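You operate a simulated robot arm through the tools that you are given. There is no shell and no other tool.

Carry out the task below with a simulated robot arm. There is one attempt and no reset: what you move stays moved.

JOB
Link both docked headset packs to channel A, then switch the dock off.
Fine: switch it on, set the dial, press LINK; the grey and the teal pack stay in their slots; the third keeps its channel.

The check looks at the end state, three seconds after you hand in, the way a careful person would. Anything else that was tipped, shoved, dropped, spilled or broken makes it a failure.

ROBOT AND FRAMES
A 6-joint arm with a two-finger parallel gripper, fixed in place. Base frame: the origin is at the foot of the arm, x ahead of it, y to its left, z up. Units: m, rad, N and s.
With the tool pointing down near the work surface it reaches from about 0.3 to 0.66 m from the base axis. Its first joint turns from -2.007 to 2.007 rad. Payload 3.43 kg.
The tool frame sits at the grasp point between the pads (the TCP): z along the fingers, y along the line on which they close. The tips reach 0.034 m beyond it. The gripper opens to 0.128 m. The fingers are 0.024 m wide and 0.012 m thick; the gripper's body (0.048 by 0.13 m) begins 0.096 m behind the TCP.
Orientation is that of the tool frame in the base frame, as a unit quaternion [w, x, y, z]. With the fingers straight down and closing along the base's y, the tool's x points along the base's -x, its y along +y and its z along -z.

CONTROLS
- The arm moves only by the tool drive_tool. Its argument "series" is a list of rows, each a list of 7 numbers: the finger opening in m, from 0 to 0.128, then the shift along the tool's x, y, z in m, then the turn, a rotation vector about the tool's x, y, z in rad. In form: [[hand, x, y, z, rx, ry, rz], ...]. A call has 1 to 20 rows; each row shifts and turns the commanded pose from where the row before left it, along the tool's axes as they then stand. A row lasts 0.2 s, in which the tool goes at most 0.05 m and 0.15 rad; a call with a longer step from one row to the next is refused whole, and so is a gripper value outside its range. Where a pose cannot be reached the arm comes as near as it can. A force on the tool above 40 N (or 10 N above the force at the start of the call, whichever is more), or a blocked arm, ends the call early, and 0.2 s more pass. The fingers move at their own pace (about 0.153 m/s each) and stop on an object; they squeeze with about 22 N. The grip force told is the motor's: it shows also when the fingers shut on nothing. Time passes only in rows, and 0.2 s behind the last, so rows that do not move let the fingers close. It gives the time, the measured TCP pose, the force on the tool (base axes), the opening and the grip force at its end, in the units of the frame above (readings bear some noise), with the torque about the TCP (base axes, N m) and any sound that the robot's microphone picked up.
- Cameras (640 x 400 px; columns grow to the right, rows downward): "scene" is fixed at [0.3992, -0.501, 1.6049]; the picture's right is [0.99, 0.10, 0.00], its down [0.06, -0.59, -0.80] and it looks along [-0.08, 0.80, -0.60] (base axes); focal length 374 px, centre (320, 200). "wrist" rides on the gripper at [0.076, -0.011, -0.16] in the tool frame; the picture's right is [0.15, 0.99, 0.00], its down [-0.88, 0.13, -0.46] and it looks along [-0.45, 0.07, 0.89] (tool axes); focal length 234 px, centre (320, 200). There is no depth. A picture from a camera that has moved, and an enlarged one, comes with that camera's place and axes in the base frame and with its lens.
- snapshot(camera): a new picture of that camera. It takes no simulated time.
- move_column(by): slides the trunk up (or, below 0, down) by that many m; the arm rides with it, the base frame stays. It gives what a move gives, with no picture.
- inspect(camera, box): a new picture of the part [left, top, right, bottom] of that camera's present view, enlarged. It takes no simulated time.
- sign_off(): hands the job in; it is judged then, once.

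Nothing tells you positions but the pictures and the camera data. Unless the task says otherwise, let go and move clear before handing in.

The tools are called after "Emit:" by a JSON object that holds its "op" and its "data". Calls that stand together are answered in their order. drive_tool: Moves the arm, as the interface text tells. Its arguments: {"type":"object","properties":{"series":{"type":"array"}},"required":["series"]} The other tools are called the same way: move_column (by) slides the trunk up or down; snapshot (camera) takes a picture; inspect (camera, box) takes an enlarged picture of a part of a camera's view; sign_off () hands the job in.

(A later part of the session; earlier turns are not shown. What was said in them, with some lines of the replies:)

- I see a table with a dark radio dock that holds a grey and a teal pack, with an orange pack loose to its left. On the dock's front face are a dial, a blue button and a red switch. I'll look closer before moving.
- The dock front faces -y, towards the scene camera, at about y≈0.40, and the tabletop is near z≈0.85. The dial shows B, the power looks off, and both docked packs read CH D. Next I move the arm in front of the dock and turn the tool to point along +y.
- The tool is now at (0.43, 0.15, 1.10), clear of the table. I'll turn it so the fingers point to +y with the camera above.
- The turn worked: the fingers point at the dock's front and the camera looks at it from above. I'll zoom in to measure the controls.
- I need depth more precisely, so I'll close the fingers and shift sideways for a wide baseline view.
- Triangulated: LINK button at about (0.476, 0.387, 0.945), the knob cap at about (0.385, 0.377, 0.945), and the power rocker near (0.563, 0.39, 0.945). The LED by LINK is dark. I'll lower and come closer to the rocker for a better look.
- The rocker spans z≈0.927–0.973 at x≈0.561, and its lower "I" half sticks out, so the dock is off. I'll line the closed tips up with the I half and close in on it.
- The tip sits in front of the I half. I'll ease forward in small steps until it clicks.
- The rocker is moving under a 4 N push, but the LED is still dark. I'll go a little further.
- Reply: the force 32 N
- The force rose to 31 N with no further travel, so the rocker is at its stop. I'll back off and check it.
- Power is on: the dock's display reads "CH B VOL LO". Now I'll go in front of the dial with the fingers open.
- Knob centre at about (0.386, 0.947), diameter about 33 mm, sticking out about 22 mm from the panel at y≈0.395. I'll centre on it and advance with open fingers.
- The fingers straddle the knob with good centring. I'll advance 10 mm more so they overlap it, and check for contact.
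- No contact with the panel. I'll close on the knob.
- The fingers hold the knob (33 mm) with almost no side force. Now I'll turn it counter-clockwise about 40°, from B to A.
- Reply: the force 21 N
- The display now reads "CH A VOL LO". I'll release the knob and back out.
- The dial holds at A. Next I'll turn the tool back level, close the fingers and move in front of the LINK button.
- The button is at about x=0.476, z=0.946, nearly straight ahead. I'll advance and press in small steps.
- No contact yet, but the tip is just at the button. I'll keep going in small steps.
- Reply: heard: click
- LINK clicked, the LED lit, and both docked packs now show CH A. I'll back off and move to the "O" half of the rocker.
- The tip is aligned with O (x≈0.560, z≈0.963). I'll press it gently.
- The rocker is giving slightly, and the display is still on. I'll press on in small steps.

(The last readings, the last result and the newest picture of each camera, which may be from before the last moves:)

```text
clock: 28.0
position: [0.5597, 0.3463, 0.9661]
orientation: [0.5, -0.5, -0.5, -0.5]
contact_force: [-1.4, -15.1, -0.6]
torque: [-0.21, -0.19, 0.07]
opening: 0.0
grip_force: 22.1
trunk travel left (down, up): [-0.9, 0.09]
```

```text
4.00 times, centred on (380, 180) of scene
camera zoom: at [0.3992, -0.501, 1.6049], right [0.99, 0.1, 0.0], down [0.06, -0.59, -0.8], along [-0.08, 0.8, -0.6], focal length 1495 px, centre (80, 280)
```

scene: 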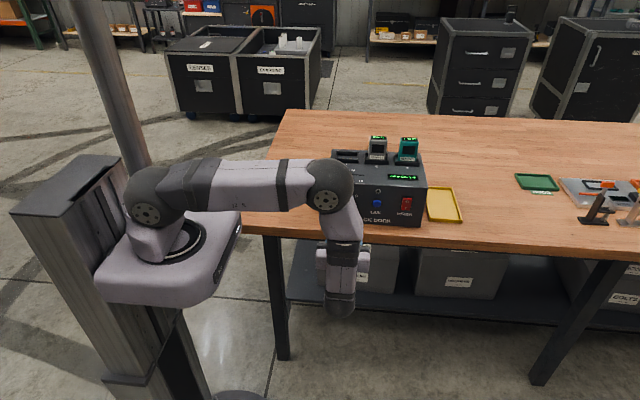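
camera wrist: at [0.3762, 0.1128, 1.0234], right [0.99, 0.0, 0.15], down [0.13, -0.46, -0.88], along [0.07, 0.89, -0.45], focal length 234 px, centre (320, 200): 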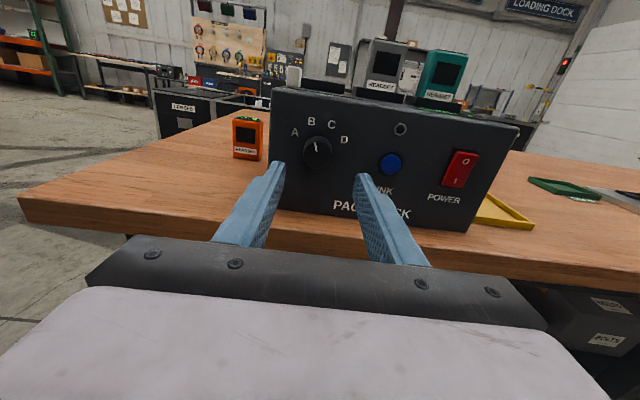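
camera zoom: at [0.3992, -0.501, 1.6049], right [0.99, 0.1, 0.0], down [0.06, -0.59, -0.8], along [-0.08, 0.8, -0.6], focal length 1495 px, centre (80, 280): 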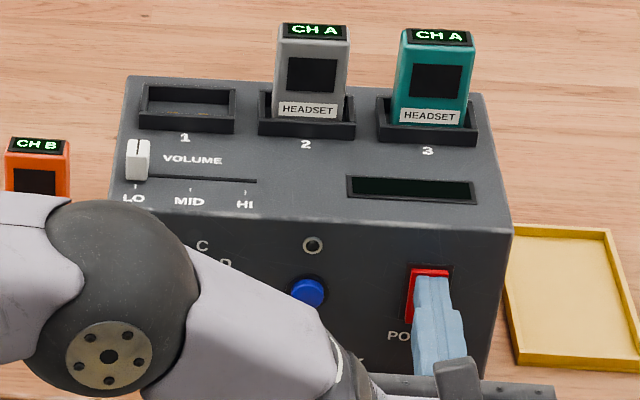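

The display has gone dark, so the dock is off. I'll retreat well clear and check that everything stays as it should.

Emit:
{"op": "drive_tool", "data": {"series": [[0.0, 0, 0, -0.01, 0, 0, 0], [0.0, 0, 0, -0.03, 0, 0, 0], [0.0, 0, 0, -0.04, 0, 0, 0], [0.0, 0, 0, -0.04, 0, 0, 0], [0.0, 0, 0, -0.03, 0, 0, 0], [0.0, 0, 0.04, 0, 0, 0, 0], [0.0, 0, 0, 0, 0, 0, 0], [0.0, 0, 0, 0, 0, 0, 0]]}}

Emit:
{"op": "snapshot", "data": {"camera": "scene"}}

Emit:
{"op": "inspect", "data": {"camera": "scene", "box": [290, 130, 450, 230]}}

Emit:
{"op": "inspect", "data": {"camera": "wrist", "box": [160, 70, 400, 220]}}

```text
clock: 29.8
position: [0.6003, 0.1996, 0.9673]
orientation: [-0.5, 0.501, 0.499, 0.5]
contact_force: [-0.1, 0.1, 0.0]
torque: [0.01, 0.0, 0.0]
opening: 0.0003
grip_force: 22.4
trunk travel left (down, up): [-0.9, 0.09]
```

```text
taken
```

scene: 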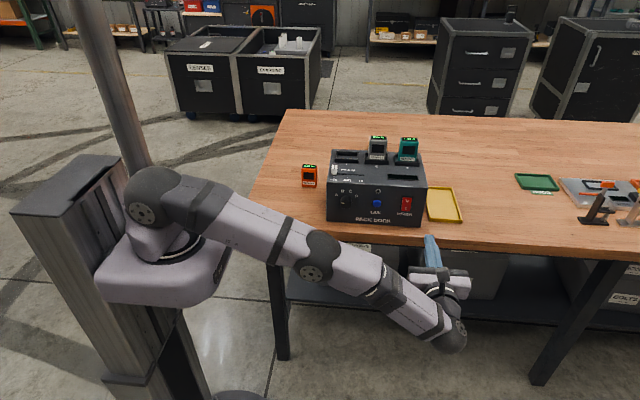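

```text
4.00 times, centred on (370, 180) of scene
camera zoom: at [0.3992, -0.501, 1.6049], right [0.99, 0.1, 0.0], down [0.06, -0.59, -0.8], along [-0.08, 0.8, -0.6], focal length 1495 px, centre (120, 280)
```

zoom: 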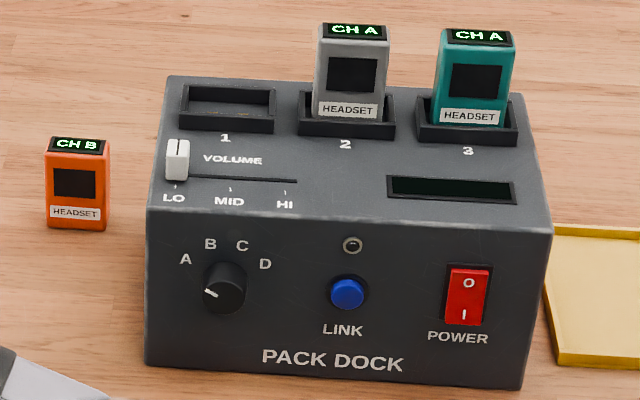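

```text
2.67 times, centred on (280, 145) of wrist
camera zoom: at [0.5896, 0.0401, 1.0414], right [0.99, 0.0, 0.15], down [0.13, -0.46, -0.88], along [0.07, 0.89, -0.45], focal length 624 px, centre (427, 347)
```

zoom: 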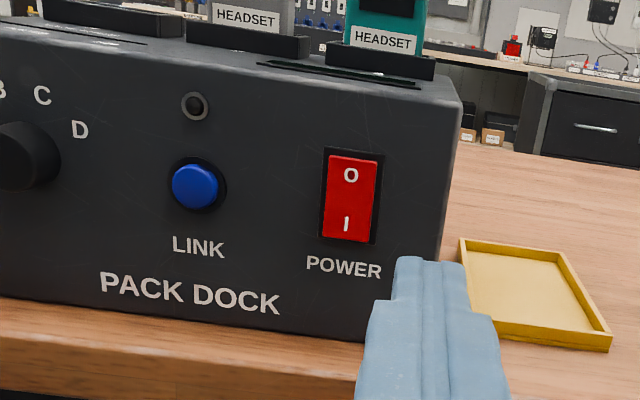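

The grey and teal packs both read CH A in their slots, and the orange pack still reads CH B. The dock is off with its display dark, nothing else has moved, and the arm is clear. I'm handing in.

Emit:
{"op": "sign_off", "data": {}}

```text
The job is handed in.
```

The grey and teal packs are linked to channel A, and the dock is switched off. I've handed the job in.

In my last pictures before handing in:
- **Docked packs:** both show CH A and are still in their slots.
- **Third pack:** the orange one still shows CH B. I didn't touch it.
- **Dock:** the power switch is on O and the display is dark. I left the dial at A, and the volume is still on LO.
- **Surroundings:** nothing else on the table appears to have moved, and the arm is clear of the dock.
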